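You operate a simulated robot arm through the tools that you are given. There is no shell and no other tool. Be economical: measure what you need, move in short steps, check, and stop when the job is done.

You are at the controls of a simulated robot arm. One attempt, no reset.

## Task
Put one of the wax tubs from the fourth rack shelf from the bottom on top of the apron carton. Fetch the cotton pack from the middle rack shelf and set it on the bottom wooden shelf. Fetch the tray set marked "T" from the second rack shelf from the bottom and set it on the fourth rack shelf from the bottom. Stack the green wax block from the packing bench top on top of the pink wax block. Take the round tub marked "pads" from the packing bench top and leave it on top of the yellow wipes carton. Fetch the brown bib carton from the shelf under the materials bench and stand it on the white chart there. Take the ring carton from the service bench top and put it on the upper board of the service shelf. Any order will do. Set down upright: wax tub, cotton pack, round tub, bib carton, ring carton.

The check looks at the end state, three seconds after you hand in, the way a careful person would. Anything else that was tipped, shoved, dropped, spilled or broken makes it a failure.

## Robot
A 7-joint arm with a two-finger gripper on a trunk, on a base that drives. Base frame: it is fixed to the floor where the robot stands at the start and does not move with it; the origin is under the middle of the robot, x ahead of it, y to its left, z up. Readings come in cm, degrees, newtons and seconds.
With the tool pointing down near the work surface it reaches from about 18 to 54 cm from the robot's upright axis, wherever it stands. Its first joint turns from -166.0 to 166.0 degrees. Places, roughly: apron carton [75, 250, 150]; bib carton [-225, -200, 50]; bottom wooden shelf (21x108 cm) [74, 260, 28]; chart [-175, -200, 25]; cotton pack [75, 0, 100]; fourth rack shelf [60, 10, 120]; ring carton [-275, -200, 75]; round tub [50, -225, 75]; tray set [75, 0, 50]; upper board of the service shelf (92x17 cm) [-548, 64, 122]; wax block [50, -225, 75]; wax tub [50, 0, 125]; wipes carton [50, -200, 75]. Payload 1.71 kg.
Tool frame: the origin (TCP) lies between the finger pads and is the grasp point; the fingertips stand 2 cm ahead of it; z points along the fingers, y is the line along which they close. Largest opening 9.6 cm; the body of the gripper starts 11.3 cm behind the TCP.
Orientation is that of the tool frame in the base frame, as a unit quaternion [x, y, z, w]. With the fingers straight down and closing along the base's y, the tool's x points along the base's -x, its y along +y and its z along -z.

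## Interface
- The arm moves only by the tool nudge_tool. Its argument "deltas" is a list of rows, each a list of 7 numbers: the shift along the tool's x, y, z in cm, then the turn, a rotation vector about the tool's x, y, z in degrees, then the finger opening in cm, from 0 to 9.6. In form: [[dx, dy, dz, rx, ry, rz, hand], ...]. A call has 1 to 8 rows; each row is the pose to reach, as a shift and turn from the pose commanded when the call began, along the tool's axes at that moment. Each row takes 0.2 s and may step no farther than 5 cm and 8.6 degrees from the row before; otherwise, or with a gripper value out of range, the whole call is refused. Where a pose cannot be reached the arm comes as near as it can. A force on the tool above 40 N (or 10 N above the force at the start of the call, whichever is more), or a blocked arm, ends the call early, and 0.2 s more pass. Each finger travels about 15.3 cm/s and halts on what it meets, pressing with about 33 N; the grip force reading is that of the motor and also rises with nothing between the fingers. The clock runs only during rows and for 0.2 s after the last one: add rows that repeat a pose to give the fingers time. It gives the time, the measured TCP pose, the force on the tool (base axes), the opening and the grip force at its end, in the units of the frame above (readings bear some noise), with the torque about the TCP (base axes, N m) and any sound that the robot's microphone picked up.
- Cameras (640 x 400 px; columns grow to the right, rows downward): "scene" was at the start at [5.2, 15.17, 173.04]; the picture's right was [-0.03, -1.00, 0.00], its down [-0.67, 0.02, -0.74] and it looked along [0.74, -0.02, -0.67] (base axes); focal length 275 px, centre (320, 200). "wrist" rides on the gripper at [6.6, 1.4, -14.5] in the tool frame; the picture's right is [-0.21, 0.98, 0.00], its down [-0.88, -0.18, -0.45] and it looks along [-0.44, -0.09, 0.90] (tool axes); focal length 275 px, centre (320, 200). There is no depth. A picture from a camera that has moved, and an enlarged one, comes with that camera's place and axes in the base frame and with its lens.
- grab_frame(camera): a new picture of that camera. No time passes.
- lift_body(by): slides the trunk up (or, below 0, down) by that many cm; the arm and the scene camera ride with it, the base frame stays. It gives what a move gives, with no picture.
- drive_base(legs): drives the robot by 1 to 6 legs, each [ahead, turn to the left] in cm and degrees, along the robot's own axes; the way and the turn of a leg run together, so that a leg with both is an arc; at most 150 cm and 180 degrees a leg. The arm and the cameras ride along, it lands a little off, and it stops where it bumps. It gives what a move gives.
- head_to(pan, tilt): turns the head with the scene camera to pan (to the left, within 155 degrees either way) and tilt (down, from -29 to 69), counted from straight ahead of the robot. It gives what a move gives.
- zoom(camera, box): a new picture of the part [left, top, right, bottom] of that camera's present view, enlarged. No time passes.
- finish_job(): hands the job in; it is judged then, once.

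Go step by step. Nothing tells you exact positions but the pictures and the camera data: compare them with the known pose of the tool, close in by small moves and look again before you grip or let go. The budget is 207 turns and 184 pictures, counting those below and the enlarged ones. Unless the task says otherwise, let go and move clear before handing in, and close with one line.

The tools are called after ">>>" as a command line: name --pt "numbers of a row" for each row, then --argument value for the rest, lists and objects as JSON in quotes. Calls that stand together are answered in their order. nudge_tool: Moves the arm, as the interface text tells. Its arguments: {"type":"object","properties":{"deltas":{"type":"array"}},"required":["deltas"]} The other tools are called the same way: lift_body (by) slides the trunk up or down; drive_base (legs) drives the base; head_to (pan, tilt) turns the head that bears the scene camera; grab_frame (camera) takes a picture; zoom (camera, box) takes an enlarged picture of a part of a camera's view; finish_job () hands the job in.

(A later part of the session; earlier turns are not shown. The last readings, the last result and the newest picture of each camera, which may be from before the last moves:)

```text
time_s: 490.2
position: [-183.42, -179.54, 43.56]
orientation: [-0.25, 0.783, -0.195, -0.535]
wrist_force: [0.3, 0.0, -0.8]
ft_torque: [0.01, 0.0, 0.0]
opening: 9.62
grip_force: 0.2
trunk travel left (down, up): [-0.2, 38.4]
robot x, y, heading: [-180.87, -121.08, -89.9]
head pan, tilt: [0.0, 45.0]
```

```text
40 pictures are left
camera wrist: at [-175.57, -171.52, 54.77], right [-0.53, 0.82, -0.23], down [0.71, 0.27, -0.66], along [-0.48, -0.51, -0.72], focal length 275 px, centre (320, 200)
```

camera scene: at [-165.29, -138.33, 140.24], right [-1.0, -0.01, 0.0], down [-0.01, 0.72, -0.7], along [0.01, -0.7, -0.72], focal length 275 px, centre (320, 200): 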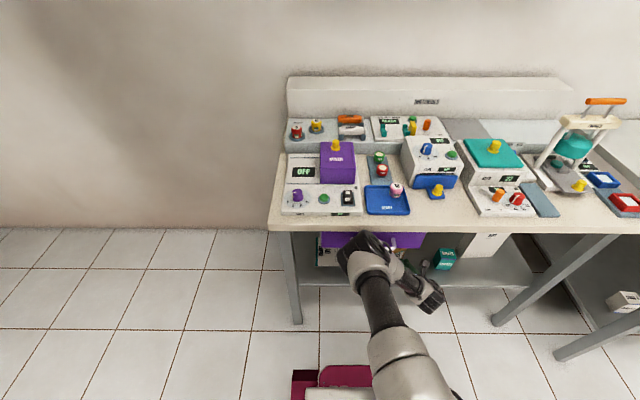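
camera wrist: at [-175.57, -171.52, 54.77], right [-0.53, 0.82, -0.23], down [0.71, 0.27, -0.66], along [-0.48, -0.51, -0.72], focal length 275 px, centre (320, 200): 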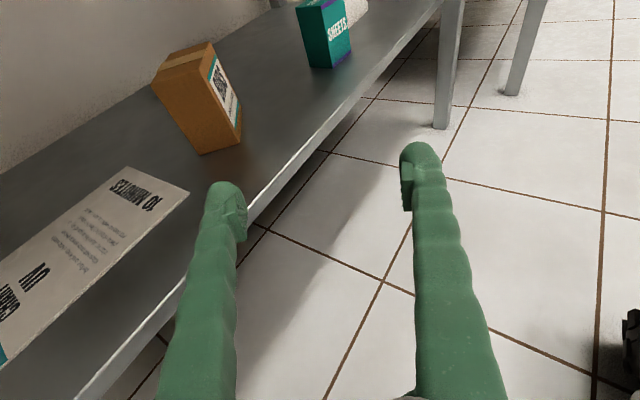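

The new tool pose works well and the carton is in view. I'll enlarge to read its exact orientation.

>>> zoom --camera "wrist" --box '[110, 20, 302, 180]'

```text
2.50 times, centred on (206, 100) of wrist
camera zoom: at [-175.57, -171.52, 54.77], right [-0.53, 0.82, -0.23], down [0.71, 0.27, -0.66], along [-0.48, -0.51, -0.72], focal length 688 px, centre (605, 450)
```

zoom: 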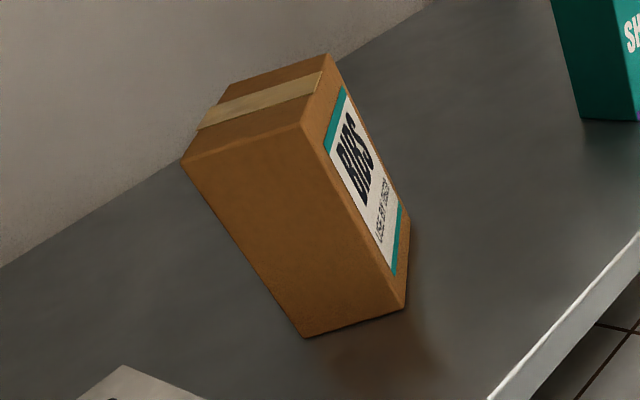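

The carton sits at 43° now: centre ≈ (-195,-207.6), depth ≈ 6 cm, its axis within 5° of my tool. First the sideways shift in front of it, then look.

>>> nudge_tool --pt "0.3 -3.8 2 0.9 0 -0.35 9.6" --pt "0.6 -7.6 4 1.8 -0.1 -0.7 9.6" --pt "0.9 -11.4 6 2.8 -0.1 -1 9.6" --pt "1.2 -15.3 8 3.7 -0.15 -1.4 9.6" --pt "1.2 -15.3 8 3.7 -0.15 -1.4 9.6"

>>> grab_frame --camera "wrist"

```text
time_s: 491.4
position: [-180.53, -196.84, 42.68]
orientation: [-0.275, 0.774, -0.212, -0.529]
wrist_force: [0.3, 0.4, -0.3]
ft_torque: [0.0, 0.05, -0.03]
opening: 9.58
grip_force: 0.2
trunk travel left (down, up): [-0.2, 38.4]
robot x, y, heading: [-180.76, -121.04, -89.4]
head pan, tilt: [0.0, 45.0]
```

```text
38 pictures are left
camera wrist: at [-173.18, -188.23, 53.71], right [-0.58, 0.78, -0.23], down [0.69, 0.31, -0.66], along [-0.44, -0.54, -0.72], focal length 275 px, centre (320, 200)
```

wrist: 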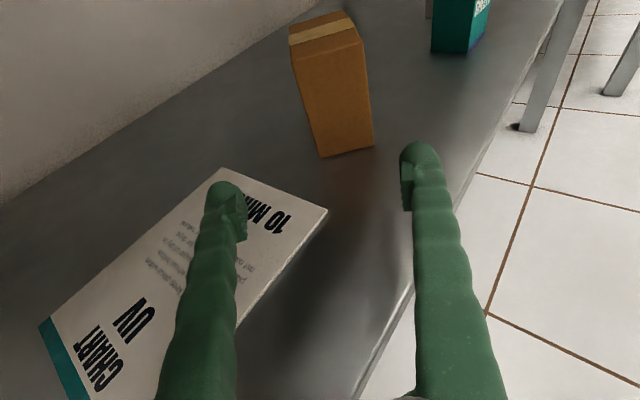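

Well lined up (2 cm correction). Advancing around the carton.

>>> nudge_tool --pt "0.3 0.7 2 0 0 0 9.6" --pt "0.7 1.4 4 0 0 0 9.6" --pt "1.0 2 6 0 0 0 9.6" --pt "1.4 2 8.5 0 0 0 9.6" --pt "1.8 2 11 0 0 0 9.6" --pt "2.2 2 13.8 0 0 0 9.6" --pt "2.7 2 16.5 0 0 0 9.6" --pt "2.7 2 16.5 0 0 0 9.6"

>>> grab_frame --camera "wrist"

```text
time_s: 493.2
position: [-190.15, -200.18, 41.03]
orientation: [-0.276, 0.774, -0.213, -0.529]
wrist_force: [0.1, 0.5, 0.2]
ft_torque: [0.02, 0.01, 0.0]
opening: 9.61
grip_force: 0.1
out of reach, approached as far as the arm can: row 4, 5, 6, 7, 8
trunk travel left (down, up): [-0.2, 38.4]
robot x, y, heading: [-180.58, -120.63, -89.7]
head pan, tilt: [0.0, 45.0]
```

```text
37 pictures are left
camera wrist: at [-182.86, -191.56, 51.99], right [-0.58, 0.78, -0.23], down [0.69, 0.31, -0.66], along [-0.44, -0.54, -0.72], focal length 275 px, centre (320, 200)
```

wrist: 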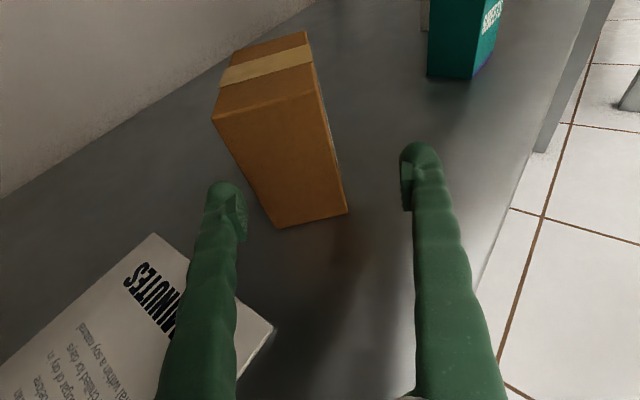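

The arm is at its reach limit, so I'll retreat 8 cm, roll the base 7 cm closer, and re-approach.

>>> nudge_tool --pt "0 0 -3 0 0 0 9.6" --pt "0 0 -6 0 0 0 9.6" --pt "0 0 -8 0 0 0 9.6"

>>> drive_base --legs '[[7, 0]]'

>>> nudge_tool --pt "0 0 0 0 0 0 9.6" --pt "0 0 0 0 0 0 9.6" --pt "0 0 0 0 0 0 9.6" --pt "0 0 0 0 0 0 9.6" --pt "0 0 0 0 0 0 9.6"

>>> grab_frame --camera "wrist"

```text
time_s: 494.0
position: [-184.74, -194.51, 44.27]
orientation: [-0.277, 0.774, -0.213, -0.527]
wrist_force: [-0.5, 1.6, -0.3]
ft_torque: [-0.01, 0.02, 0.0]
opening: 9.6
grip_force: 0.0
trunk travel left (down, up): [-0.2, 38.4]
robot x, y, heading: [-180.51, -120.77, -89.9]
head pan, tilt: [0.0, 45.0]
```

```text
time_s: 495.0
position: [-184.67, -201.63, 44.05]
orientation: [-0.277, 0.775, -0.213, -0.527]
wrist_force: [-1.1, -0.1, 0.7]
ft_torque: [-0.01, 0.0, 0.0]
opening: 9.6
grip_force: 0.0
trunk travel left (down, up): [-0.2, 38.4]
robot x, y, heading: [-180.87, -128.4, -89.6]
head pan, tilt: [0.0, 45.0]
```

```text
time_s: 496.2
position: [-184.75, -201.01, 45.25]
orientation: [-0.272, 0.774, -0.218, -0.529]
wrist_force: [-0.1, 0.3, -0.3]
ft_torque: [0.01, -0.05, -0.03]
opening: 9.61
grip_force: 0.1
trunk travel left (down, up): [-0.2, 38.4]
robot x, y, heading: [-180.75, -128.07, -89.8]
head pan, tilt: [0.0, 45.0]
```

```text
36 pictures are left
camera wrist: at [-177.43, -192.15, 56.2], right [-0.58, 0.78, -0.24], down [0.69, 0.3, -0.66], along [-0.44, -0.55, -0.71], focal length 275 px, centre (320, 200)
```

wrist: 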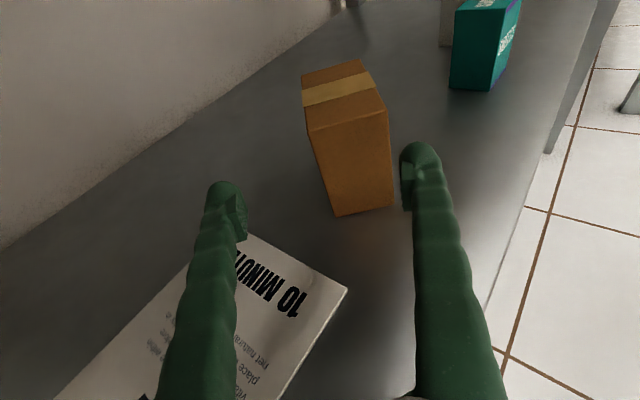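

Good view. Lateral 2.6 cm first, then straight in.

>>> nudge_tool --pt "-0.8 1.4 0.5 0 0 0 9.6" --pt "-1.5 2.7 1.2 0 0 0 9.6" --pt "-1.6 2.6 3.5 0 0 0 9.6" --pt "-1.6 2.6 6 0 0 0 9.6" --pt "-1.7 2.6 8.3 0 0 0 9.6" --pt "-1.7 2.6 10.4 0 0 0 9.6" --pt "-1.7 2.6 12.3 0 0 0 9.6" --pt "-1.7 2.6 12.3 0 0 0 9.6"

>>> grab_frame --camera "wrist"

```text
time_s: 498.0
position: [-193.8, -206.39, 39.3]
orientation: [-0.271, 0.773, -0.218, -0.53]
wrist_force: [0.4, -0.7, 0.3]
ft_torque: [0.04, 0.01, 0.0]
opening: 9.61
grip_force: 0.1
out of reach, approached as far as the arm can: row 7, 8
trunk travel left (down, up): [-0.2, 38.4]
robot x, y, heading: [-180.91, -127.92, -89.7]
head pan, tilt: [0.0, 45.0]
```

```text
35 pictures are left
camera wrist: at [-186.54, -197.61, 50.21], right [-0.58, 0.78, -0.24], down [0.69, 0.3, -0.66], along [-0.44, -0.55, -0.71], focal length 275 px, centre (320, 200)
```

wrist: 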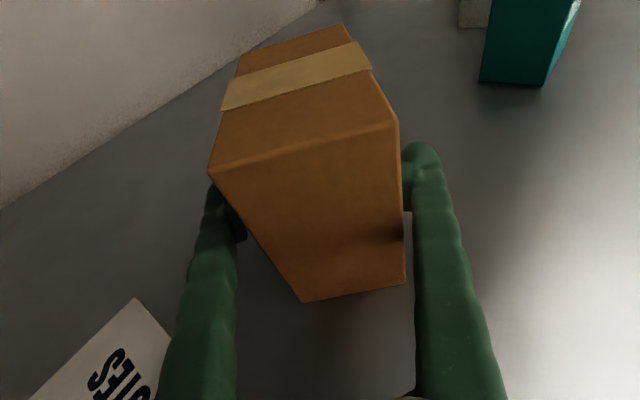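

The fingers straddle the carton. Closing and lifting.

>>> nudge_tool --pt "0 0 0 0 0 0 8.5" --pt "0 0 0 0 0 0 7.5" --pt "0 0 0 0 0 0 6.5" --pt "0 0 0 0 0 0 5" --pt "0 0 0 0 0 0 5" --pt "0 0 0 0 0 0 5"

>>> nudge_tool --pt "0.8 0 -0.5 0 0 0 5" --pt "1.6 0 -1.2 0 0 0 5" --pt "2.6 0 -2.2 0 0 0 5" --pt "3.6 0 -3.4 0 0 0 5" --pt "3.6 0 -3.4 0 0 0 5"

>>> grab_frame --camera "wrist"

```text
time_s: 499.4
position: [-193.89, -206.48, 39.23]
orientation: [-0.271, 0.773, -0.217, -0.53]
wrist_force: [-1.0, 2.4, 4.0]
ft_torque: [0.18, 0.13, -0.04]
opening: 6.44
grip_force: 32.9
trunk travel left (down, up): [-0.2, 38.4]
robot x, y, heading: [-180.49, -127.91, -89.8]
head pan, tilt: [0.0, 45.0]
```

```text
time_s: 500.6
position: [-192.35, -204.52, 44.32]
orientation: [-0.272, 0.773, -0.219, -0.53]
wrist_force: [-0.2, 0.5, -1.1]
ft_torque: [0.01, 0.0, -0.01]
opening: 6.44
grip_force: 33.5
trunk travel left (down, up): [-0.2, 38.4]
robot x, y, heading: [-180.79, -128.2, -90.0]
head pan, tilt: [0.0, 45.0]
```

```text
34 pictures are left
camera wrist: at [-185.12, -195.65, 55.25], right [-0.58, 0.78, -0.24], down [0.69, 0.3, -0.66], along [-0.44, -0.55, -0.71], focal length 275 px, centre (320, 200)
```

wrist: 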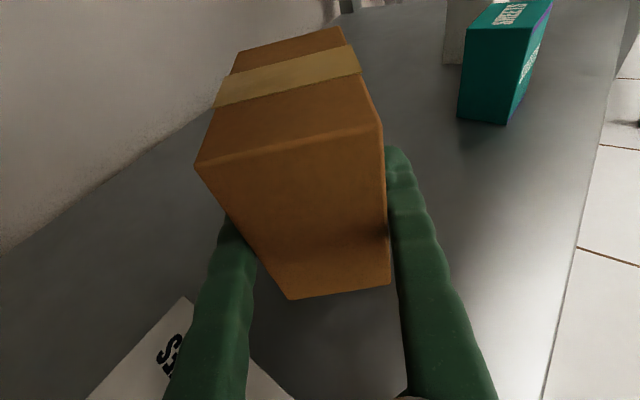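

The carton is held upright. I'll turn the tool back toward straight while moving over in front of the chart.

>>> nudge_tool --pt "-0.8 -0.7 -2.4 7 -0.4 -2.6 5" --pt "-1.6 -1.5 -4.8 14 -0.7 -5.2 5" --pt "-2.3 -2.2 -7.2 21 -1.1 -7.8 5" --pt "-3.1 -2.9 -9.5 28 -1.5 -10.4 5" --pt "-3.9 -3.7 -11.9 35 -1.8 -13 5" --pt "-4.7 -4.4 -14.3 42 -2.2 -15.6 5" --pt "-4.7 -4.4 -14.3 42 -2.2 -15.6 5"

>>> grab_frame --camera "wrist"

```text
time_s: 502.2
position: [-178.05, -197.47, 44.94]
orientation: [-0.547, 0.61, -0.403, -0.407]
wrist_force: [-0.9, 0.0, -2.0]
ft_torque: [-0.03, -0.02, 0.01]
opening: 6.44
grip_force: 32.7
trunk travel left (down, up): [-0.2, 38.4]
robot x, y, heading: [-180.89, -128.26, -89.5]
head pan, tilt: [0.0, 45.0]
```

```text
33 pictures are left
camera wrist: at [-179.22, -186.12, 55.95], right [-0.96, 0.14, -0.24], down [0.27, 0.7, -0.66], along [0.07, -0.7, -0.71], focal length 275 px, centre (320, 200)
```

wrist: 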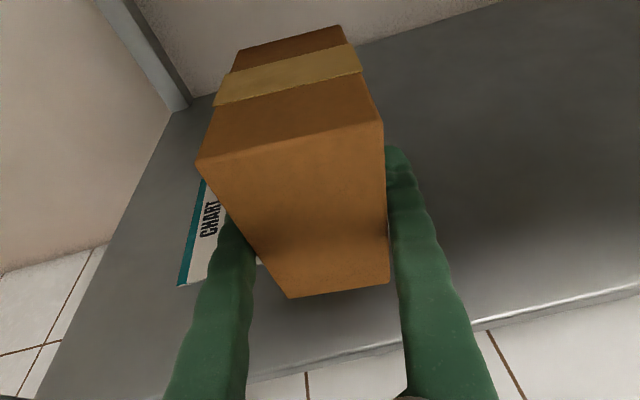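

The chart is right below-left. Moving over it and down to just above.

>>> nudge_tool --pt "0 -1.7 3.1 0 0 0 5" --pt "0.1 -3.4 6.3 0 0 0 5" --pt "0.1 -5.1 9.45 0 0 0 5" --pt "0.1 -5.1 9.45 0 0 0 5" --pt "0.1 -5.1 9.45 0 0 0 5"

>>> grab_frame --camera "wrist"

```text
time_s: 503.4
position: [-173.49, -206.97, 41.93]
orientation: [-0.548, 0.61, -0.403, -0.407]
wrist_force: [-0.8, 0.0, -2.3]
ft_torque: [-0.03, 0.04, 0.0]
opening: 6.43
grip_force: 32.7
trunk travel left (down, up): [-0.2, 38.4]
robot x, y, heading: [-180.65, -127.92, -89.7]
head pan, tilt: [0.0, 45.0]
```

```text
32 pictures are left
camera wrist: at [-174.58, -195.57, 52.94], right [-0.96, 0.14, -0.24], down [0.27, 0.7, -0.66], along [0.07, -0.7, -0.71], focal length 275 px, centre (320, 200)
```

wrist: 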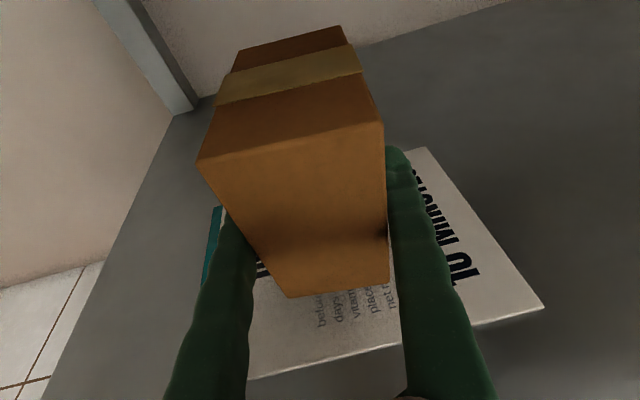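

The carton is over the middle of the chart. Lowering to contact.

>>> nudge_tool --pt "-0.6 0 0.22 0 0 0 5" --pt "-1.2 0 0.45 0 0 0 5" --pt "-1.7 0 0.63 0 0 0 5" --pt "-2.1 0 0.78 0 0 0 5" --pt "-2.5 0 0.92 0 0 0 5" --pt "-2.5 0 0.92 0 0 0 5"

```text
time_s: 504.8
position: [-173.4, -207.16, 39.69]
orientation: [-0.547, 0.608, -0.405, -0.408]
wrist_force: [-2.8, -1.1, 15.8]
ft_torque: [0.51, 0.52, 0.04]
opening: 6.42
grip_force: 33.0
trunk travel left (down, up): [-0.2, 38.4]
robot x, y, heading: [-180.64, -127.95, -89.9]
head pan, tilt: [0.0, 45.0]
```

Contact (16 N). Easing, opening, withdrawing straight back.

>>> nudge_tool --pt "0.2 0 -0.07 0 0 0 5.5" --pt "0.2 0 -0.07 0 0 0 6.8" --pt "0.2 0 -0.07 0 0 0 8" --pt "0.2 0 -0.07 0 0 0 9.2" --pt "0.2 0 -0.07 0 0 0 9.2"

>>> nudge_tool --pt "-0.4 0 -2 0 0 0 9.2" --pt "-0.6 0 -4 0 0 0 9.2" --pt "-0.6 0 -7 0 0 0 9.2" --pt "-0.6 0 -10 0 0 0 9.2" --pt "-0.6 0 -14 0 0 0 9.2" --pt "-0.6 0 -18 0 0 0 9.2" --pt "-0.6 0 -21 0 0 0 9.2"

>>> grab_frame --camera "wrist"

```text
time_s: 506.0
position: [-173.59, -207.05, 39.39]
orientation: [-0.548, 0.61, -0.403, -0.406]
wrist_force: [-0.3, -0.2, 1.1]
ft_torque: [0.0, 0.03, 0.01]
opening: 9.2
grip_force: 0.0
trunk travel left (down, up): [-0.2, 38.4]
robot x, y, heading: [-180.98, -127.7, -89.8]
head pan, tilt: [0.0, 45.0]
```

```text
time_s: 507.6
position: [-172.63, -186.99, 46.22]
orientation: [-0.547, 0.61, -0.403, -0.407]
wrist_force: [-0.6, -0.6, -0.1]
ft_torque: [-0.04, -0.02, 0.02]
opening: 9.21
grip_force: 0.1
trunk travel left (down, up): [-0.2, 38.4]
robot x, y, heading: [-180.88, -128.02, -89.4]
head pan, tilt: [0.0, 45.0]
```

```text
31 pictures are left
camera wrist: at [-173.65, -175.54, 57.12], right [-0.96, 0.14, -0.24], down [0.27, 0.7, -0.66], along [0.07, -0.7, -0.71], focal length 275 px, centre (320, 200)
```

wrist: 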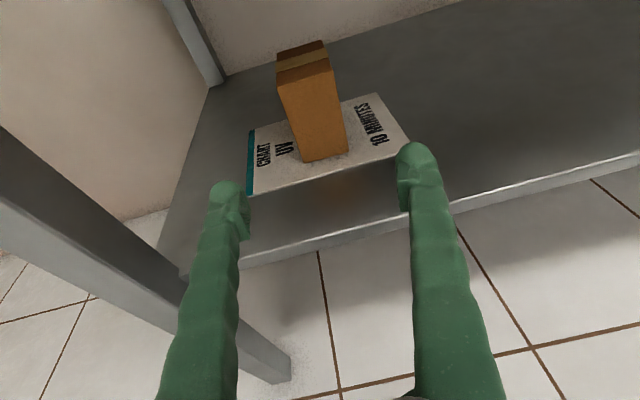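

The bib carton stands on the chart. Last: the ring carton. I'll back off, raise the arm, and move west to face the service bench.

>>> drive_base --legs '[[-10, 0]]'

>>> nudge_tool --pt "3.7 0 -1.4 0 -1 0 8" --pt "7.5 0 -2.7 0 -2 0 8" --pt "11.2 0 -4.1 0 -3 0 8" --pt "15 0 -5.5 0 -4 0 8" --pt "18.7 0 -6.8 0 -5 0 8" --pt "22.5 0 -8.2 0 -6 0 8" --pt "26.2 0 -9.6 0 -7 0 8" --pt "30 0 -11 0 -8 0 8"

>>> lift_body --by 22

>>> drive_base --legs '[[0, -90], [85, 0], [0, 90]]'

>>> head_to --pan 0 --tilt 40

>>> grab_frame --camera "scene"

```text
time_s: 508.8
position: [-172.63, -176.65, 46.24]
orientation: [-0.548, 0.61, -0.403, -0.407]
wrist_force: [0.2, 0.1, 1.2]
ft_torque: [0.02, 0.0, -0.01]
opening: 9.22
grip_force: 0.2
trunk travel left (down, up): [-0.2, 38.4]
robot x, y, heading: [-180.69, -117.79, -89.7]
head pan, tilt: [0.0, 45.0]
```

```text
time_s: 510.6
position: [-174.03, -175.54, 78.93]
orientation: [-0.573, 0.634, -0.368, -0.367]
wrist_force: [0.0, -0.4, 1.0]
ft_torque: [-0.03, -0.01, 0.0]
opening: 8.01
grip_force: 0.1
trunk travel left (down, up): [-0.2, 38.4]
robot x, y, heading: [-181.06, -117.53, -89.3]
head pan, tilt: [0.0, 45.0]
```

```text
time_s: 513.0
position: [-174.11, -175.44, 100.76]
orientation: [-0.573, 0.634, -0.368, -0.368]
wrist_force: [-0.6, 0.2, -0.5]
ft_torque: [0.01, 0.0, 0.01]
opening: 8.0
grip_force: 0.1
trunk travel left (down, up): [-22.2, 16.4]
robot x, y, heading: [-180.97, -117.64, -89.9]
head pan, tilt: [0.0, 45.0]
```

```text
time_s: 526.7
position: [-258.67, -176.78, 100.81]
orientation: [-0.566, 0.64, -0.364, -0.371]
wrist_force: [-0.8, 0.1, 0.3]
ft_torque: [0.03, -0.01, 0.0]
opening: 7.99
grip_force: 0.1
trunk travel left (down, up): [-22.2, 16.4]
robot x, y, heading: [-264.68, -118.93, -90.8]
head pan, tilt: [0.0, 45.0]
```

```text
time_s: 527.4
position: [-258.72, -175.11, 101.71]
orientation: [-0.563, 0.636, -0.37, -0.375]
wrist_force: [0.7, 0.0, -0.6]
ft_torque: [0.06, -0.04, 0.03]
opening: 8.0
grip_force: 0.0
trunk travel left (down, up): [-22.2, 16.4]
robot x, y, heading: [-264.77, -118.84, -90.7]
head pan, tilt: [0.0, 40.0]
```

```text
30 pictures are left
camera scene: at [-249.27, -124.25, 162.88], right [-1.0, 0.01, 0.0], down [0.01, 0.66, -0.76], along [-0.01, -0.76, -0.66], focal length 275 px, centre (320, 200)
```

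scene: 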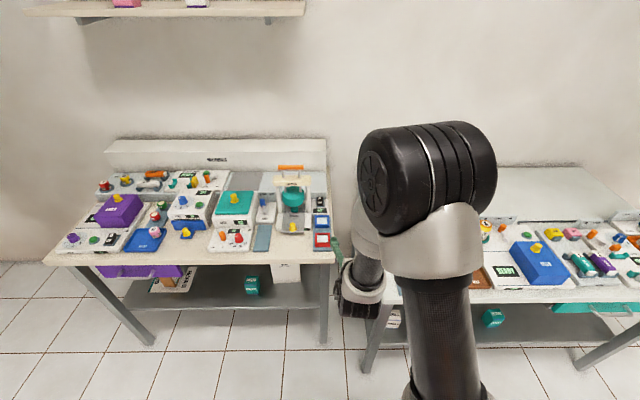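

The arm hides the left part of the service bench; the wrist camera looks right there.

>>> grab_frame --camera "wrist"

```text
29 pictures are left
camera wrist: at [-259.8, -165.01, 113.86], right [-0.96, 0.18, -0.23], down [0.28, 0.77, -0.58], along [0.07, -0.62, -0.78], focal length 275 px, centre (320, 200)
```

wrist: 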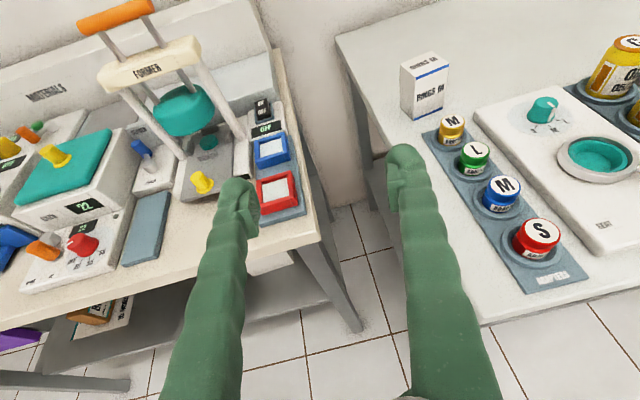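

The white RINGS carton stands at ≈ (-279,-209). Enlarging to size it.

>>> zoom --camera "wrist" --box '[370, 30, 482, 130]'

```text
4.00 times, centred on (426, 80) of wrist
camera zoom: at [-259.8, -165.01, 113.86], right [-0.96, 0.18, -0.23], down [0.28, 0.77, -0.58], along [0.07, -0.62, -0.78], focal length 1101 px, centre (-104, 680)
```

zoom: 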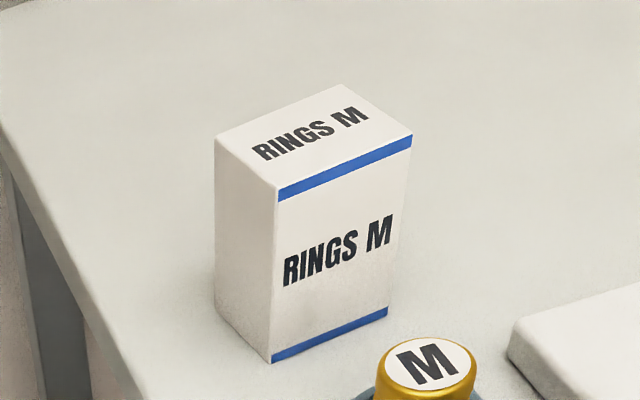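

The ring carton is ≈ 6.2 wide, 5.4 deep, 9.4 tall at (-281.3,-210.8), with a jar standing just in front-right of it. I'll shift the base 17 cm west and go 14 cm closer.

>>> drive_base --legs '[[0, -89.3], [17, 0], [0, 90], [13, 0]]'

>>> nudge_tool --pt "0 0 0 2.5 -1.5 -1.5 9" --pt "0 0 0 5 -3 -3 9" --pt "0 0 0 7 -4.5 -4.2 9" --pt "0 0 0 7 -4.5 -4.2 9" --pt "0 0 0 7 -4.5 -4.2 9" --pt "0 0 0 7 -4.5 -4.2 9"

>>> grab_frame --camera "wrist"

```text
time_s: 538.9
position: [-275.59, -186.7, 102.72]
orientation: [-0.562, 0.632, -0.376, -0.379]
wrist_force: [1.2, 0.7, 1.0]
ft_torque: [-0.08, 0.08, -0.09]
opening: 7.98
grip_force: 0.0
trunk travel left (down, up): [-22.2, 16.4]
robot x, y, heading: [-282.01, -132.38, -90.9]
head pan, tilt: [0.0, 40.0]
```

```text
time_s: 540.3
position: [-275.69, -188.66, 101.51]
orientation: [0.626, -0.604, 0.371, 0.325]
wrist_force: [0.5, 0.0, 1.3]
ft_torque: [-0.02, 0.0, 0.02]
opening: 9.0
grip_force: 0.1
trunk travel left (down, up): [-22.2, 16.4]
robot x, y, heading: [-281.51, -132.06, -90.9]
head pan, tilt: [0.0, 40.0]
```

```text
27 pictures are left
camera wrist: at [-278.22, -179.97, 114.31], right [-0.97, 0.05, -0.22], down [0.16, 0.84, -0.52], along [0.16, -0.54, -0.83], focal length 275 px, centre (320, 200)
```

wrist: 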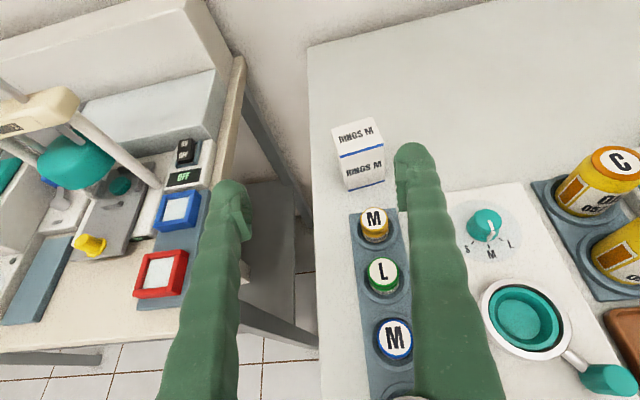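

Triangulated: bench top ≈ 81, carton centre ≈ (-278,-205), top ≈ 89.5; a jar row lies in front, lower. Moving to a hover point in front of and above it.

>>> nudge_tool --pt "-0.9 0.8 3.5 0.9 0 -0.5 9" --pt "-1.8 1.6 7 1.7 -0.1 -1 9" --pt "-2.8 2.4 10.5 2.6 -0.1 -1.5 9" --pt "-3.7 3.2 14 3.4 -0.2 -2 9" --pt "-3.7 3.2 14 3.4 -0.2 -2 9" --pt "-3.7 3.2 14 3.4 -0.2 -2 9"

>>> grab_frame --camera "wrist"

```text
time_s: 541.7
position: [-277.95, -199.26, 91.17]
orientation: [0.646, -0.582, 0.383, 0.311]
wrist_force: [-0.5, -0.2, -0.3]
ft_torque: [-0.02, 0.02, -0.01]
opening: 9.0
grip_force: 0.1
trunk travel left (down, up): [-22.2, 16.4]
robot x, y, heading: [-281.59, -132.12, -90.7]
head pan, tilt: [0.0, 40.0]
```

```text
26 pictures are left
camera wrist: at [-281.13, -190.62, 104.11], right [-0.98, -0.02, -0.22], down [0.1, 0.85, -0.51], along [0.19, -0.52, -0.83], focal length 275 px, centre (320, 200)
```

wrist: 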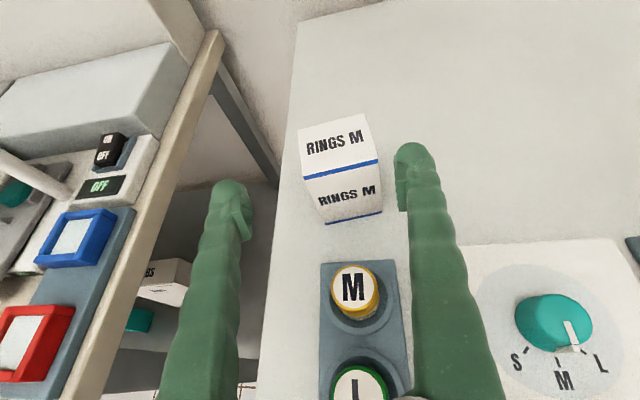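

Carton centre refined to (-278.8,-205.3), bench 81, top 88.3. Descending around it and closing.

>>> nudge_tool --pt "-0.5 0.9 1.6 0 0 0 9.4" --pt "-1 1.6 3.2 0 0 0 9.4" --pt "-1.5 1.87 4.9 0 0 0 9.4" --pt "-2 1.87 6.6 0 0 0 9.4" --pt "-2.3 1.87 8.1 0 0 0 9.4" --pt "-2.3 1.87 8.1 0 0 0 9.4"

>>> grab_frame --camera "wrist"

```text
time_s: 543.1
position: [-278.66, -205.23, 84.74]
orientation: [0.645, -0.584, 0.381, 0.313]
wrist_force: [0.0, -0.2, 0.2]
ft_torque: [0.01, 0.0, 0.02]
opening: 9.39
grip_force: 0.1
trunk travel left (down, up): [-22.2, 16.4]
robot x, y, heading: [-282.2, -131.97, -90.8]
head pan, tilt: [0.0, 40.0]
```

```text
25 pictures are left
camera wrist: at [-281.89, -196.56, 97.66], right [-0.98, -0.01, -0.22], down [0.1, 0.85, -0.51], along [0.19, -0.52, -0.83], focal length 275 px, centre (320, 200)
```

wrist: 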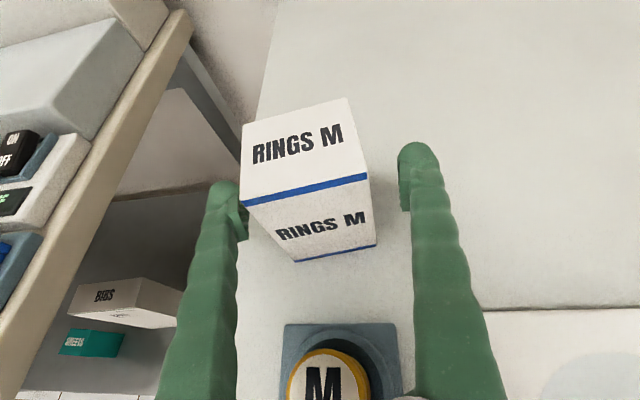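

Good. Closing, then lifting.

>>> nudge_tool --pt "0 0 0 0 0 0 8.4" --pt "0 0 0 0 0 0 7.4" --pt "0 0 0 0 0 0 6.4" --pt "0 0 0 0 0 0 5.2" --pt "0 0 0 0 0 0 4" --pt "0 0 0 0 0 0 4"

>>> nudge_tool --pt "1.5 0 -0.9 0 0 0 4" --pt "4 0 -2.4 0 0 0 4" --pt "7 0 -4.2 0 0 0 4" --pt "10 0 -6 0 0 0 4" --pt "10 0 -6 0 0 0 4"

>>> grab_frame --camera "wrist"

```text
time_s: 544.5
position: [-278.79, -205.13, 84.81]
orientation: [0.644, -0.584, 0.381, 0.313]
wrist_force: [-0.8, -0.6, -0.1]
ft_torque: [-0.01, 0.04, 0.01]
opening: 6.4
grip_force: 32.9
trunk travel left (down, up): [-22.2, 16.4]
robot x, y, heading: [-282.29, -132.32, -91.0]
head pan, tilt: [0.0, 40.0]
```

```text
time_s: 545.7
position: [-279.29, -205.09, 96.52]
orientation: [0.645, -0.584, 0.381, 0.312]
wrist_force: [0.4, -0.9, 0.2]
ft_torque: [0.0, 0.0, -0.01]
opening: 6.38
grip_force: 33.3
trunk travel left (down, up): [-22.2, 16.4]
robot x, y, heading: [-282.02, -132.1, -90.7]
head pan, tilt: [0.0, 40.0]
```

```text
24 pictures are left
camera wrist: at [-282.38, -196.36, 109.4], right [-0.98, -0.01, -0.22], down [0.1, 0.85, -0.51], along [0.19, -0.52, -0.83], focal length 275 px, centre (320, 200)
```

wrist: 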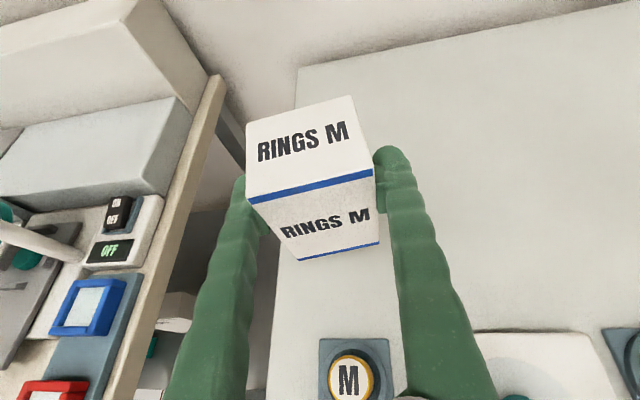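

Held well. I'll back off, raise, turn west and look for the service shelf at (-548,64).

>>> drive_base --legs '[[-18, 0]]'

>>> lift_body --by 15

>>> drive_base --legs '[[0, -89]]'

>>> head_to --pan -35 --tilt 20

>>> grab_frame --camera "scene"

```text
time_s: 547.2
position: [-279.09, -187.06, 96.52]
orientation: [0.645, -0.583, 0.382, 0.313]
wrist_force: [0.7, 0.8, -0.2]
ft_torque: [0.02, -0.01, 0.0]
opening: 6.37
grip_force: 33.1
trunk travel left (down, up): [-22.2, 16.4]
robot x, y, heading: [-281.71, -114.35, -90.8]
head pan, tilt: [0.0, 40.0]
```

```text
time_s: 549.0
position: [-279.1, -185.78, 112.67]
orientation: [0.643, -0.58, 0.386, 0.317]
wrist_force: [0.4, -0.1, -0.9]
ft_torque: [0.02, 0.01, 0.02]
opening: 6.38
grip_force: 33.1
trunk travel left (down, up): [-37.2, 1.4]
robot x, y, heading: [-281.86, -114.51, -90.6]
head pan, tilt: [0.0, 40.0]
```

```text
time_s: 553.8
position: [-352.62, -121.86, 112.62]
orientation: [-0.074, 0.863, -0.065, -0.495]
wrist_force: [0.9, 0.3, -1.1]
ft_torque: [-0.05, 0.0, -0.02]
opening: 6.38
grip_force: 32.7
trunk travel left (down, up): [-37.2, 1.4]
robot x, y, heading: [-281.77, -115.03, -176.9]
head pan, tilt: [0.0, 40.0]
```

```text
time_s: 554.8
position: [-350.81, -121.56, 113.74]
orientation: [-0.075, 0.859, -0.066, -0.503]
wrist_force: [0.3, -0.2, -0.6]
ft_torque: [0.01, 0.02, 0.01]
opening: 6.37
grip_force: 33.0
trunk travel left (down, up): [-37.2, 1.4]
robot x, y, heading: [-281.68, -115.25, -176.9]
head pan, tilt: [-35.0, 20.0]
```

```text
23 pictures are left
camera scene: at [-285.69, -125.41, 181.07], right [0.53, 0.85, 0.01], down [0.31, -0.18, -0.93], along [-0.79, 0.5, -0.36], focal length 275 px, centre (320, 200)
```

scene: 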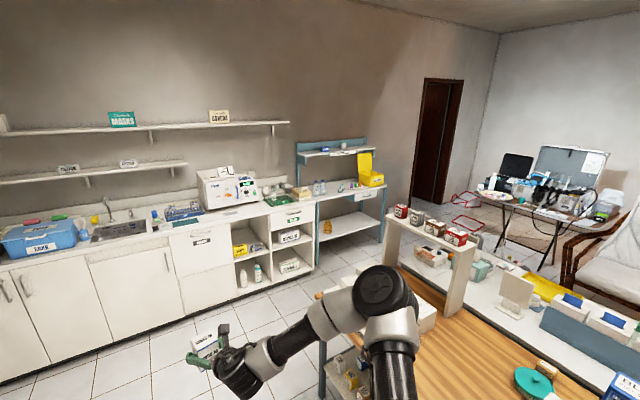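

The service shelf's upper board is at the far wall (x ≈ -548, y 18…110, z 122), above a table whose front is x ≈ -509. The aisle at x ≈ -452 is clear. I'll raise the arm and drive round.

>>> nudge_tool --pt "3.4 0 -2 0 0 0 4" --pt "6.9 0 -4.1 0 0 0 4" --pt "10.3 0 -6.1 0 0 0 4" --pt "13.7 0 -8.2 0 0 0 4" --pt "13.7 0 -8.2 0 0 0 4"

>>> drive_base --legs '[[150, -3], [20, 0], [0, -90], [150, 0], [15, 0]]'

>>> head_to --pan 60 --tilt 25

>>> grab_frame --camera "scene"

```text
time_s: 556.0
position: [-350.62, -121.0, 129.97]
orientation: [-0.074, 0.86, -0.064, -0.501]
wrist_force: [0.2, -0.3, -0.5]
ft_torque: [-0.02, -0.05, 0.02]
opening: 6.4
grip_force: 32.8
trunk travel left (down, up): [-37.2, 1.4]
robot x, y, heading: [-281.3, -114.75, -177.2]
head pan, tilt: [-35.0, 20.0]
```

```text
time_s: 578.0
position: [-446.36, 109.28, 131.41]
orientation: [0.575, 0.636, 0.331, -0.395]
wrist_force: [-0.3, 1.1, 1.0]
ft_torque: [-0.14, -0.01, 0.01]
opening: 6.36
grip_force: 33.4
trunk travel left (down, up): [-37.2, 1.4]
robot x, y, heading: [-445.64, 42.55, 88.7]
head pan, tilt: [-35.0, 20.0]
```

```text
time_s: 579.8
position: [-446.27, 111.45, 130.2]
orientation: [0.578, 0.64, 0.325, -0.388]
wrist_force: [-1.5, -0.1, -1.1]
ft_torque: [0.01, -0.02, 0.01]
opening: 6.37
grip_force: 33.4
trunk travel left (down, up): [-37.2, 1.4]
robot x, y, heading: [-445.66, 42.34, 88.7]
head pan, tilt: [60.0, 25.0]
```

```text
22 pictures are left
camera scene: at [-469.06, 42.61, 180.32], right [0.52, 0.85, -0.01], down [0.36, -0.22, -0.91], along [-0.78, 0.47, -0.43], focal length 275 px, centre (320, 200)
```

scene: 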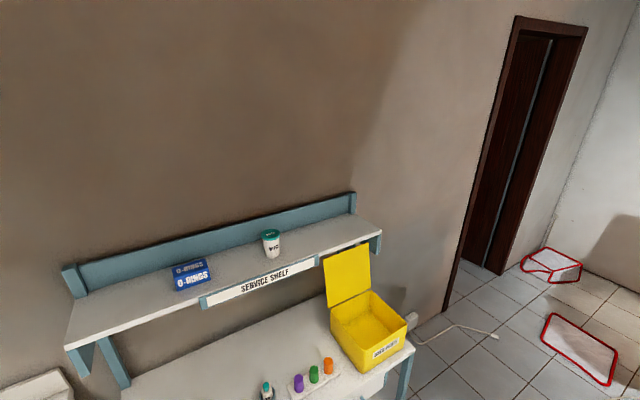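

The upper board carries an O-RINGS box (y ≈ 44) and a tub (y ≈ 69); its left end, y 16–37, is free. Target (-546, 26.5). I'll back to y ≈ 28.5, face west, and roll nearer.

>>> drive_base --legs '[[-13.8, 0], [0, 91.3], [12, 0]]'

>>> nudge_tool --pt "0 0 0 0 0 0 4" --pt "0 0 0 0 0 0 4" --pt "0 0 0 0 0 0 4" --pt "0 0 0 0 0 0 4" --pt "0 0 0 0 0 0 4" --pt "0 0 0 0 0 0 4" --pt "0 0 0 0 0 0 4" --pt "0 0 0 0 0 0 4"

>>> grab_frame --camera "wrist"

```text
time_s: 586.8
position: [-524.31, 21.08, 131.31]
orientation: [-0.081, 0.853, -0.067, -0.511]
wrist_force: [-0.9, 0.1, -1.7]
ft_torque: [0.01, -0.04, 0.03]
opening: 6.39
grip_force: 32.9
trunk travel left (down, up): [-37.2, 1.4]
robot x, y, heading: [-457.81, 27.44, -176.2]
head pan, tilt: [60.0, 25.0]
```

```text
time_s: 588.6
position: [-526.24, 20.67, 130.26]
orientation: [-0.082, 0.858, -0.065, -0.503]
wrist_force: [0.6, 0.3, -0.5]
ft_torque: [0.0, -0.02, 0.01]
opening: 6.37
grip_force: 33.1
trunk travel left (down, up): [-37.2, 1.4]
robot x, y, heading: [-457.63, 27.6, -176.0]
head pan, tilt: [60.0, 25.0]
```

```text
21 pictures are left
camera wrist: at [-517.41, 24.4, 142.93], right [-0.1, 0.97, -0.21], down [0.84, -0.03, -0.55], along [-0.54, -0.23, -0.81], focal length 275 px, centre (320, 200)
```

wrist: 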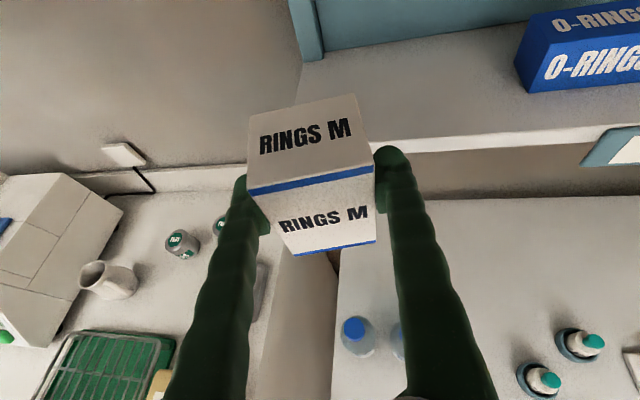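

The board's free stretch is y 14–38.6, x -537…-557. I'll straighten the tool, shift 5.8 cm, and roll 8 cm closer.

>>> nudge_tool --pt "0 2.9 -0.7 -5.6 0.2 3.1 4" --pt "0 5.7 -1.4 -11.2 0.4 6.2 4" --pt "0 5.7 -1.4 -11.2 0.4 6.2 4"

>>> drive_base --legs '[[8, -4]]'

>>> nudge_tool --pt "0 0 0 0 0 0 4" --pt "0 0 0 0 0 0 4" --pt "0 0 0 0 0 0 4" --pt "0 0 0 0 0 0 4" --pt "0 0 0 0 0 0 4" --pt "0 0 0 0 0 0 4" --pt "0 0 0 0 0 0 4" --pt "0 0 0 0 0 0 4"

>>> grab_frame --camera "wrist"

```text
time_s: 589.4
position: [-527.23, 26.57, 130.41]
orientation: [0.014, 0.863, -0.009, -0.505]
wrist_force: [0.8, 0.2, -0.7]
ft_torque: [0.01, -0.01, 0.02]
opening: 6.39
grip_force: 33.2
trunk travel left (down, up): [-37.2, 1.4]
robot x, y, heading: [-457.4, 27.62, -176.2]
head pan, tilt: [60.0, 25.0]
```

```text
time_s: 590.5
position: [-534.16, 31.43, 130.99]
orientation: [0.046, 0.86, 0.009, -0.508]
wrist_force: [-0.6, -0.6, 0.2]
ft_torque: [-0.01, -0.09, 0.06]
opening: 6.41
grip_force: 33.2
trunk travel left (down, up): [-37.2, 1.4]
robot x, y, heading: [-465.94, 27.79, 179.7]
head pan, tilt: [60.0, 25.0]
```

```text
time_s: 592.3
position: [-534.79, 31.33, 130.67]
orientation: [0.047, 0.861, 0.011, -0.506]
wrist_force: [-0.1, -0.7, 0.2]
ft_torque: [0.02, 0.01, 0.01]
opening: 6.39
grip_force: 33.1
trunk travel left (down, up): [-37.2, 1.4]
robot x, y, heading: [-466.12, 27.4, 179.7]
head pan, tilt: [60.0, 25.0]
```

```text
20 pictures are left
camera wrist: at [-525.29, 32.14, 143.34], right [0.19, 0.96, -0.21], down [0.79, -0.27, -0.54], along [-0.58, -0.06, -0.81], focal length 275 px, centre (320, 200)
```

wrist: 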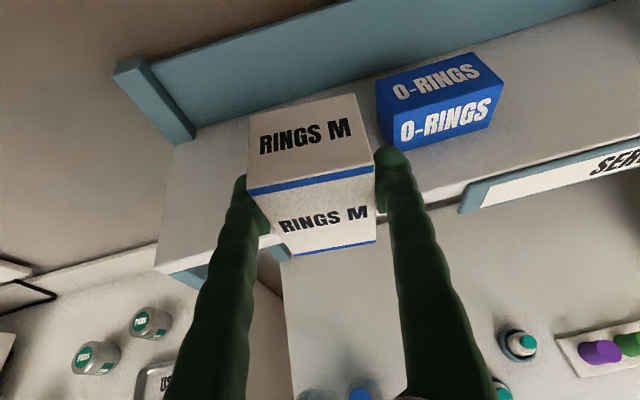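

I need 5 cm to the left (toward y 26) and 11 cm forward. Doing the sideways part first.

>>> nudge_tool --pt "-0.2 -2.6 -0.2 0 0 0 4" --pt "-0.4 -5.2 -0.4 0 0 0 4" --pt "0.7 -5.4 2.2 0 0 0 4" --pt "1.9 -5.7 4.7 0 0 0 4" --pt "3.0 -5.9 7.2 0 0 0 4" --pt "4.1 -6.15 9.7 0 0 0 4" --pt "4.1 -6.15 9.7 0 0 0 4" --pt "4.1 -6.15 9.7 0 0 0 4"

>>> grab_frame --camera "wrist"

>>> grab_frame --camera "scene"

```text
time_s: 594.1
position: [-546.07, 25.89, 129.5]
orientation: [0.044, 0.861, 0.009, -0.506]
wrist_force: [-0.1, -0.1, -0.7]
ft_torque: [0.0, 0.04, -0.02]
opening: 6.37
grip_force: 33.4
trunk travel left (down, up): [-37.2, 1.4]
robot x, y, heading: [-466.23, 27.4, 179.6]
head pan, tilt: [60.0, 25.0]
```

```text
19 pictures are left
camera wrist: at [-536.53, 26.65, 142.17], right [0.18, 0.96, -0.21], down [0.8, -0.27, -0.54], along [-0.58, -0.07, -0.81], focal length 275 px, centre (320, 200)
```

wrist: 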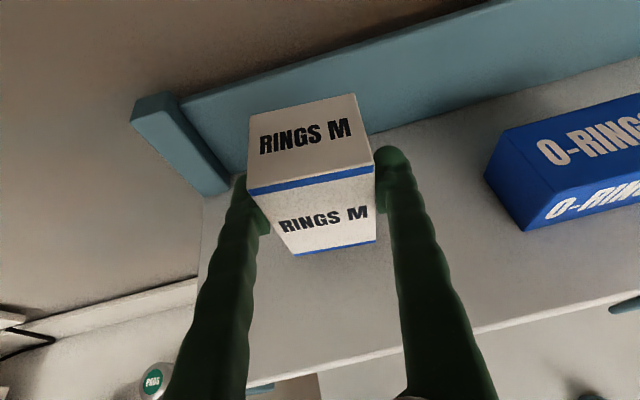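

```text
18 pictures are left
camera scene: at [-467.93, 3.95, 180.3], right [-0.86, 0.51, -0.01], down [0.23, 0.36, -0.9], along [-0.45, -0.78, -0.43], focal length 275 px, centre (320, 200)
```

scene: 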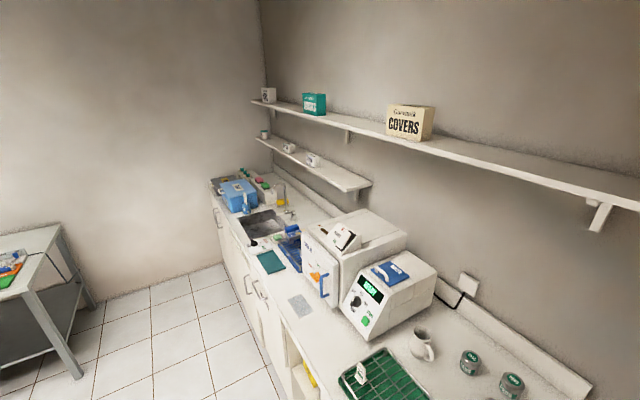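

Over the board with space on both sides. Lowering to contact.

>>> nudge_tool --pt "-0.7 0 0.4 0 0 0 4" --pt "-1.4 0 0.8 0 0 0 4" --pt "-2.1 0 1.2 0 0 0 4" --pt "-2.6 0 1.45 0 0 0 4" --pt "-3.0 0 1.7 0 0 0 4" --pt "-3.3 0 1.85 0 0 0 4" --pt "-3.6 0 2.0 0 0 0 4" --pt "-3.6 0 2.0 0 0 0 4"

>>> grab_frame --camera "wrist"

```text
time_s: 595.7
position: [-544.1, 25.94, 127.92]
orientation: [0.045, 0.853, 0.01, -0.519]
wrist_force: [0.4, 1.1, -0.3]
ft_torque: [-0.02, 0.03, 0.02]
opening: 6.38
grip_force: 33.4
trunk travel left (down, up): [-37.2, 1.4]
robot x, y, heading: [-466.32, 27.48, 179.7]
head pan, tilt: [60.0, 25.0]
stopped in row 8: the force on the tool passed its limit at 40 N (the readings are from after the stop); the commanded pose is now the measured one
```

```text
17 pictures are left
camera wrist: at [-534.22, 26.71, 140.16], right [0.18, 0.96, -0.21], down [0.78, -0.27, -0.57], along [-0.6, -0.06, -0.8], focal length 275 px, centre (320, 200)
```

wrist: 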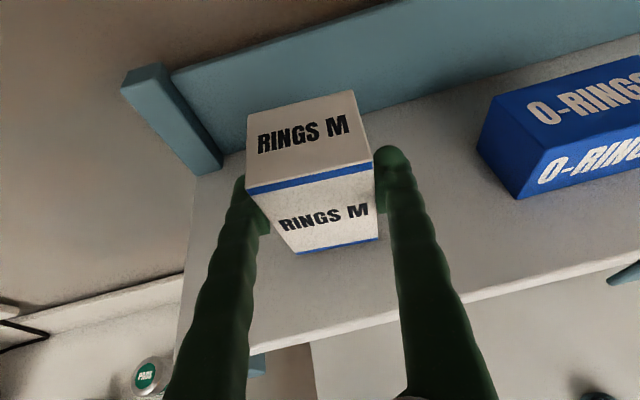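

The press tripped the force limit and the body rocked back; the carton is still held just above the board. I'll restore the pitch and lower more gently.

>>> nudge_tool --pt "0 0 0.6 0 -1.7 0 4" --pt "0 0 1.0 0 -3.5 0 4" --pt "-0.2 0 1.3 0 -3.5 0 4" --pt "-0.2 0 1.3 0 -3.5 0 4" --pt "-0.2 0 1.3 0 -3.5 0 4" --pt "-0.2 0 1.3 0 -3.5 0 4" --pt "-0.2 0 1.3 0 -3.5 0 4" --pt "-0.2 0 1.3 0 -3.5 0 4"

>>> zoom --camera "wrist" --box '[180, 60, 460, 290]'

```text
time_s: 597.5
position: [-545.38, 25.73, 126.93]
orientation: [0.044, 0.869, 0.007, -0.492]
wrist_force: [-0.4, 1.3, -0.2]
ft_torque: [0.0, 0.04, 0.01]
opening: 6.36
grip_force: 32.9
trunk travel left (down, up): [-37.2, 1.4]
robot x, y, heading: [-465.94, 27.5, 179.2]
head pan, tilt: [60.0, 25.0]
```

```text
1.74 times, centred on (320, 175) of wrist
camera zoom: at [-536.35, 26.68, 139.98], right [0.19, 0.96, -0.21], down [0.81, -0.27, -0.52], along [-0.55, -0.07, -0.83], focal length 479 px, centre (320, 244)
```

zoom: 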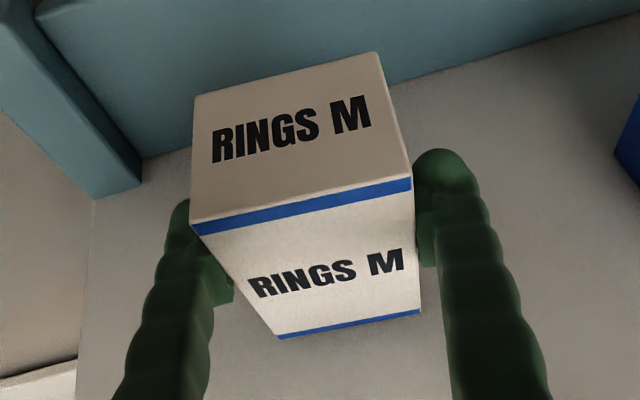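

Pitch restored; still just above. Lowering in 2 mm steps.

>>> nudge_tool --pt "-0.17 0 0.1 0 0 0 4" --pt "-0.34 0 0.2 0 0 0 4" --pt "-0.51 0 0.3 0 0 0 4" --pt "-0.68 0 0.4 0 0 0 4" --pt "-0.68 0 0.4 0 0 0 4" --pt "-0.68 0 0.4 0 0 0 4"

```text
time_s: 598.9
position: [-545.48, 25.69, 126.54]
orientation: [0.044, 0.868, 0.008, -0.495]
wrist_force: [-4.1, -2.1, 21.7]
ft_torque: [0.33, -0.14, 0.02]
opening: 6.36
grip_force: 33.1
trunk travel left (down, up): [-37.2, 1.4]
robot x, y, heading: [-465.94, 27.64, 179.7]
head pan, tilt: [60.0, 25.0]
```

Contact (22 N). Easing slightly, then opening, and withdrawing back along the axis.

>>> nudge_tool --pt "0.2 0 -0.1 0 0 0 4" --pt "0.25 0 -0.15 0 0 0 4" --pt "0.25 0 -0.15 0 0 0 6.6" --pt "0.25 0 -0.15 0 0 0 7.2" --pt "0.25 0 -0.15 0 0 0 8.2" --pt "0.25 0 -0.15 0 0 0 8.2"

>>> nudge_tool --pt "0 0 -1.5 0 0 0 8.2" --pt "0 0 -3 0 0 0 8.2" --pt "0 0 -5 0 0 0 8.2" --pt "0 0 -7.5 0 0 0 8.2" --pt "0 0 -10 0 0 0 8.2"

>>> grab_frame --camera "wrist"

```text
time_s: 600.3
position: [-545.33, 25.69, 126.44]
orientation: [0.043, 0.869, 0.007, -0.493]
wrist_force: [-0.4, 0.1, 0.5]
ft_torque: [-0.01, -0.03, -0.01]
opening: 8.2
grip_force: 0.1
trunk travel left (down, up): [-37.2, 1.4]
robot x, y, heading: [-465.88, 27.65, 179.4]
head pan, tilt: [60.0, 25.0]
```

```text
time_s: 601.5
position: [-536.79, 25.09, 131.64]
orientation: [0.046, 0.869, 0.009, -0.493]
wrist_force: [0.1, -0.4, 0.8]
ft_torque: [0.0, 0.07, -0.01]
opening: 8.17
grip_force: 0.0
trunk travel left (down, up): [-37.2, 1.4]
robot x, y, heading: [-465.69, 27.94, 179.8]
head pan, tilt: [60.0, 25.0]
```

```text
15 pictures are left
camera wrist: at [-527.7, 25.9, 144.67], right [0.19, 0.96, -0.21], down [0.81, -0.27, -0.52], along [-0.55, -0.07, -0.83], focal length 275 px, centre (320, 200)
```

wrist: 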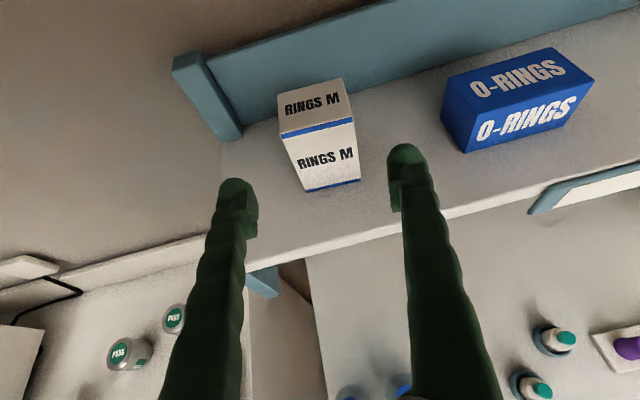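

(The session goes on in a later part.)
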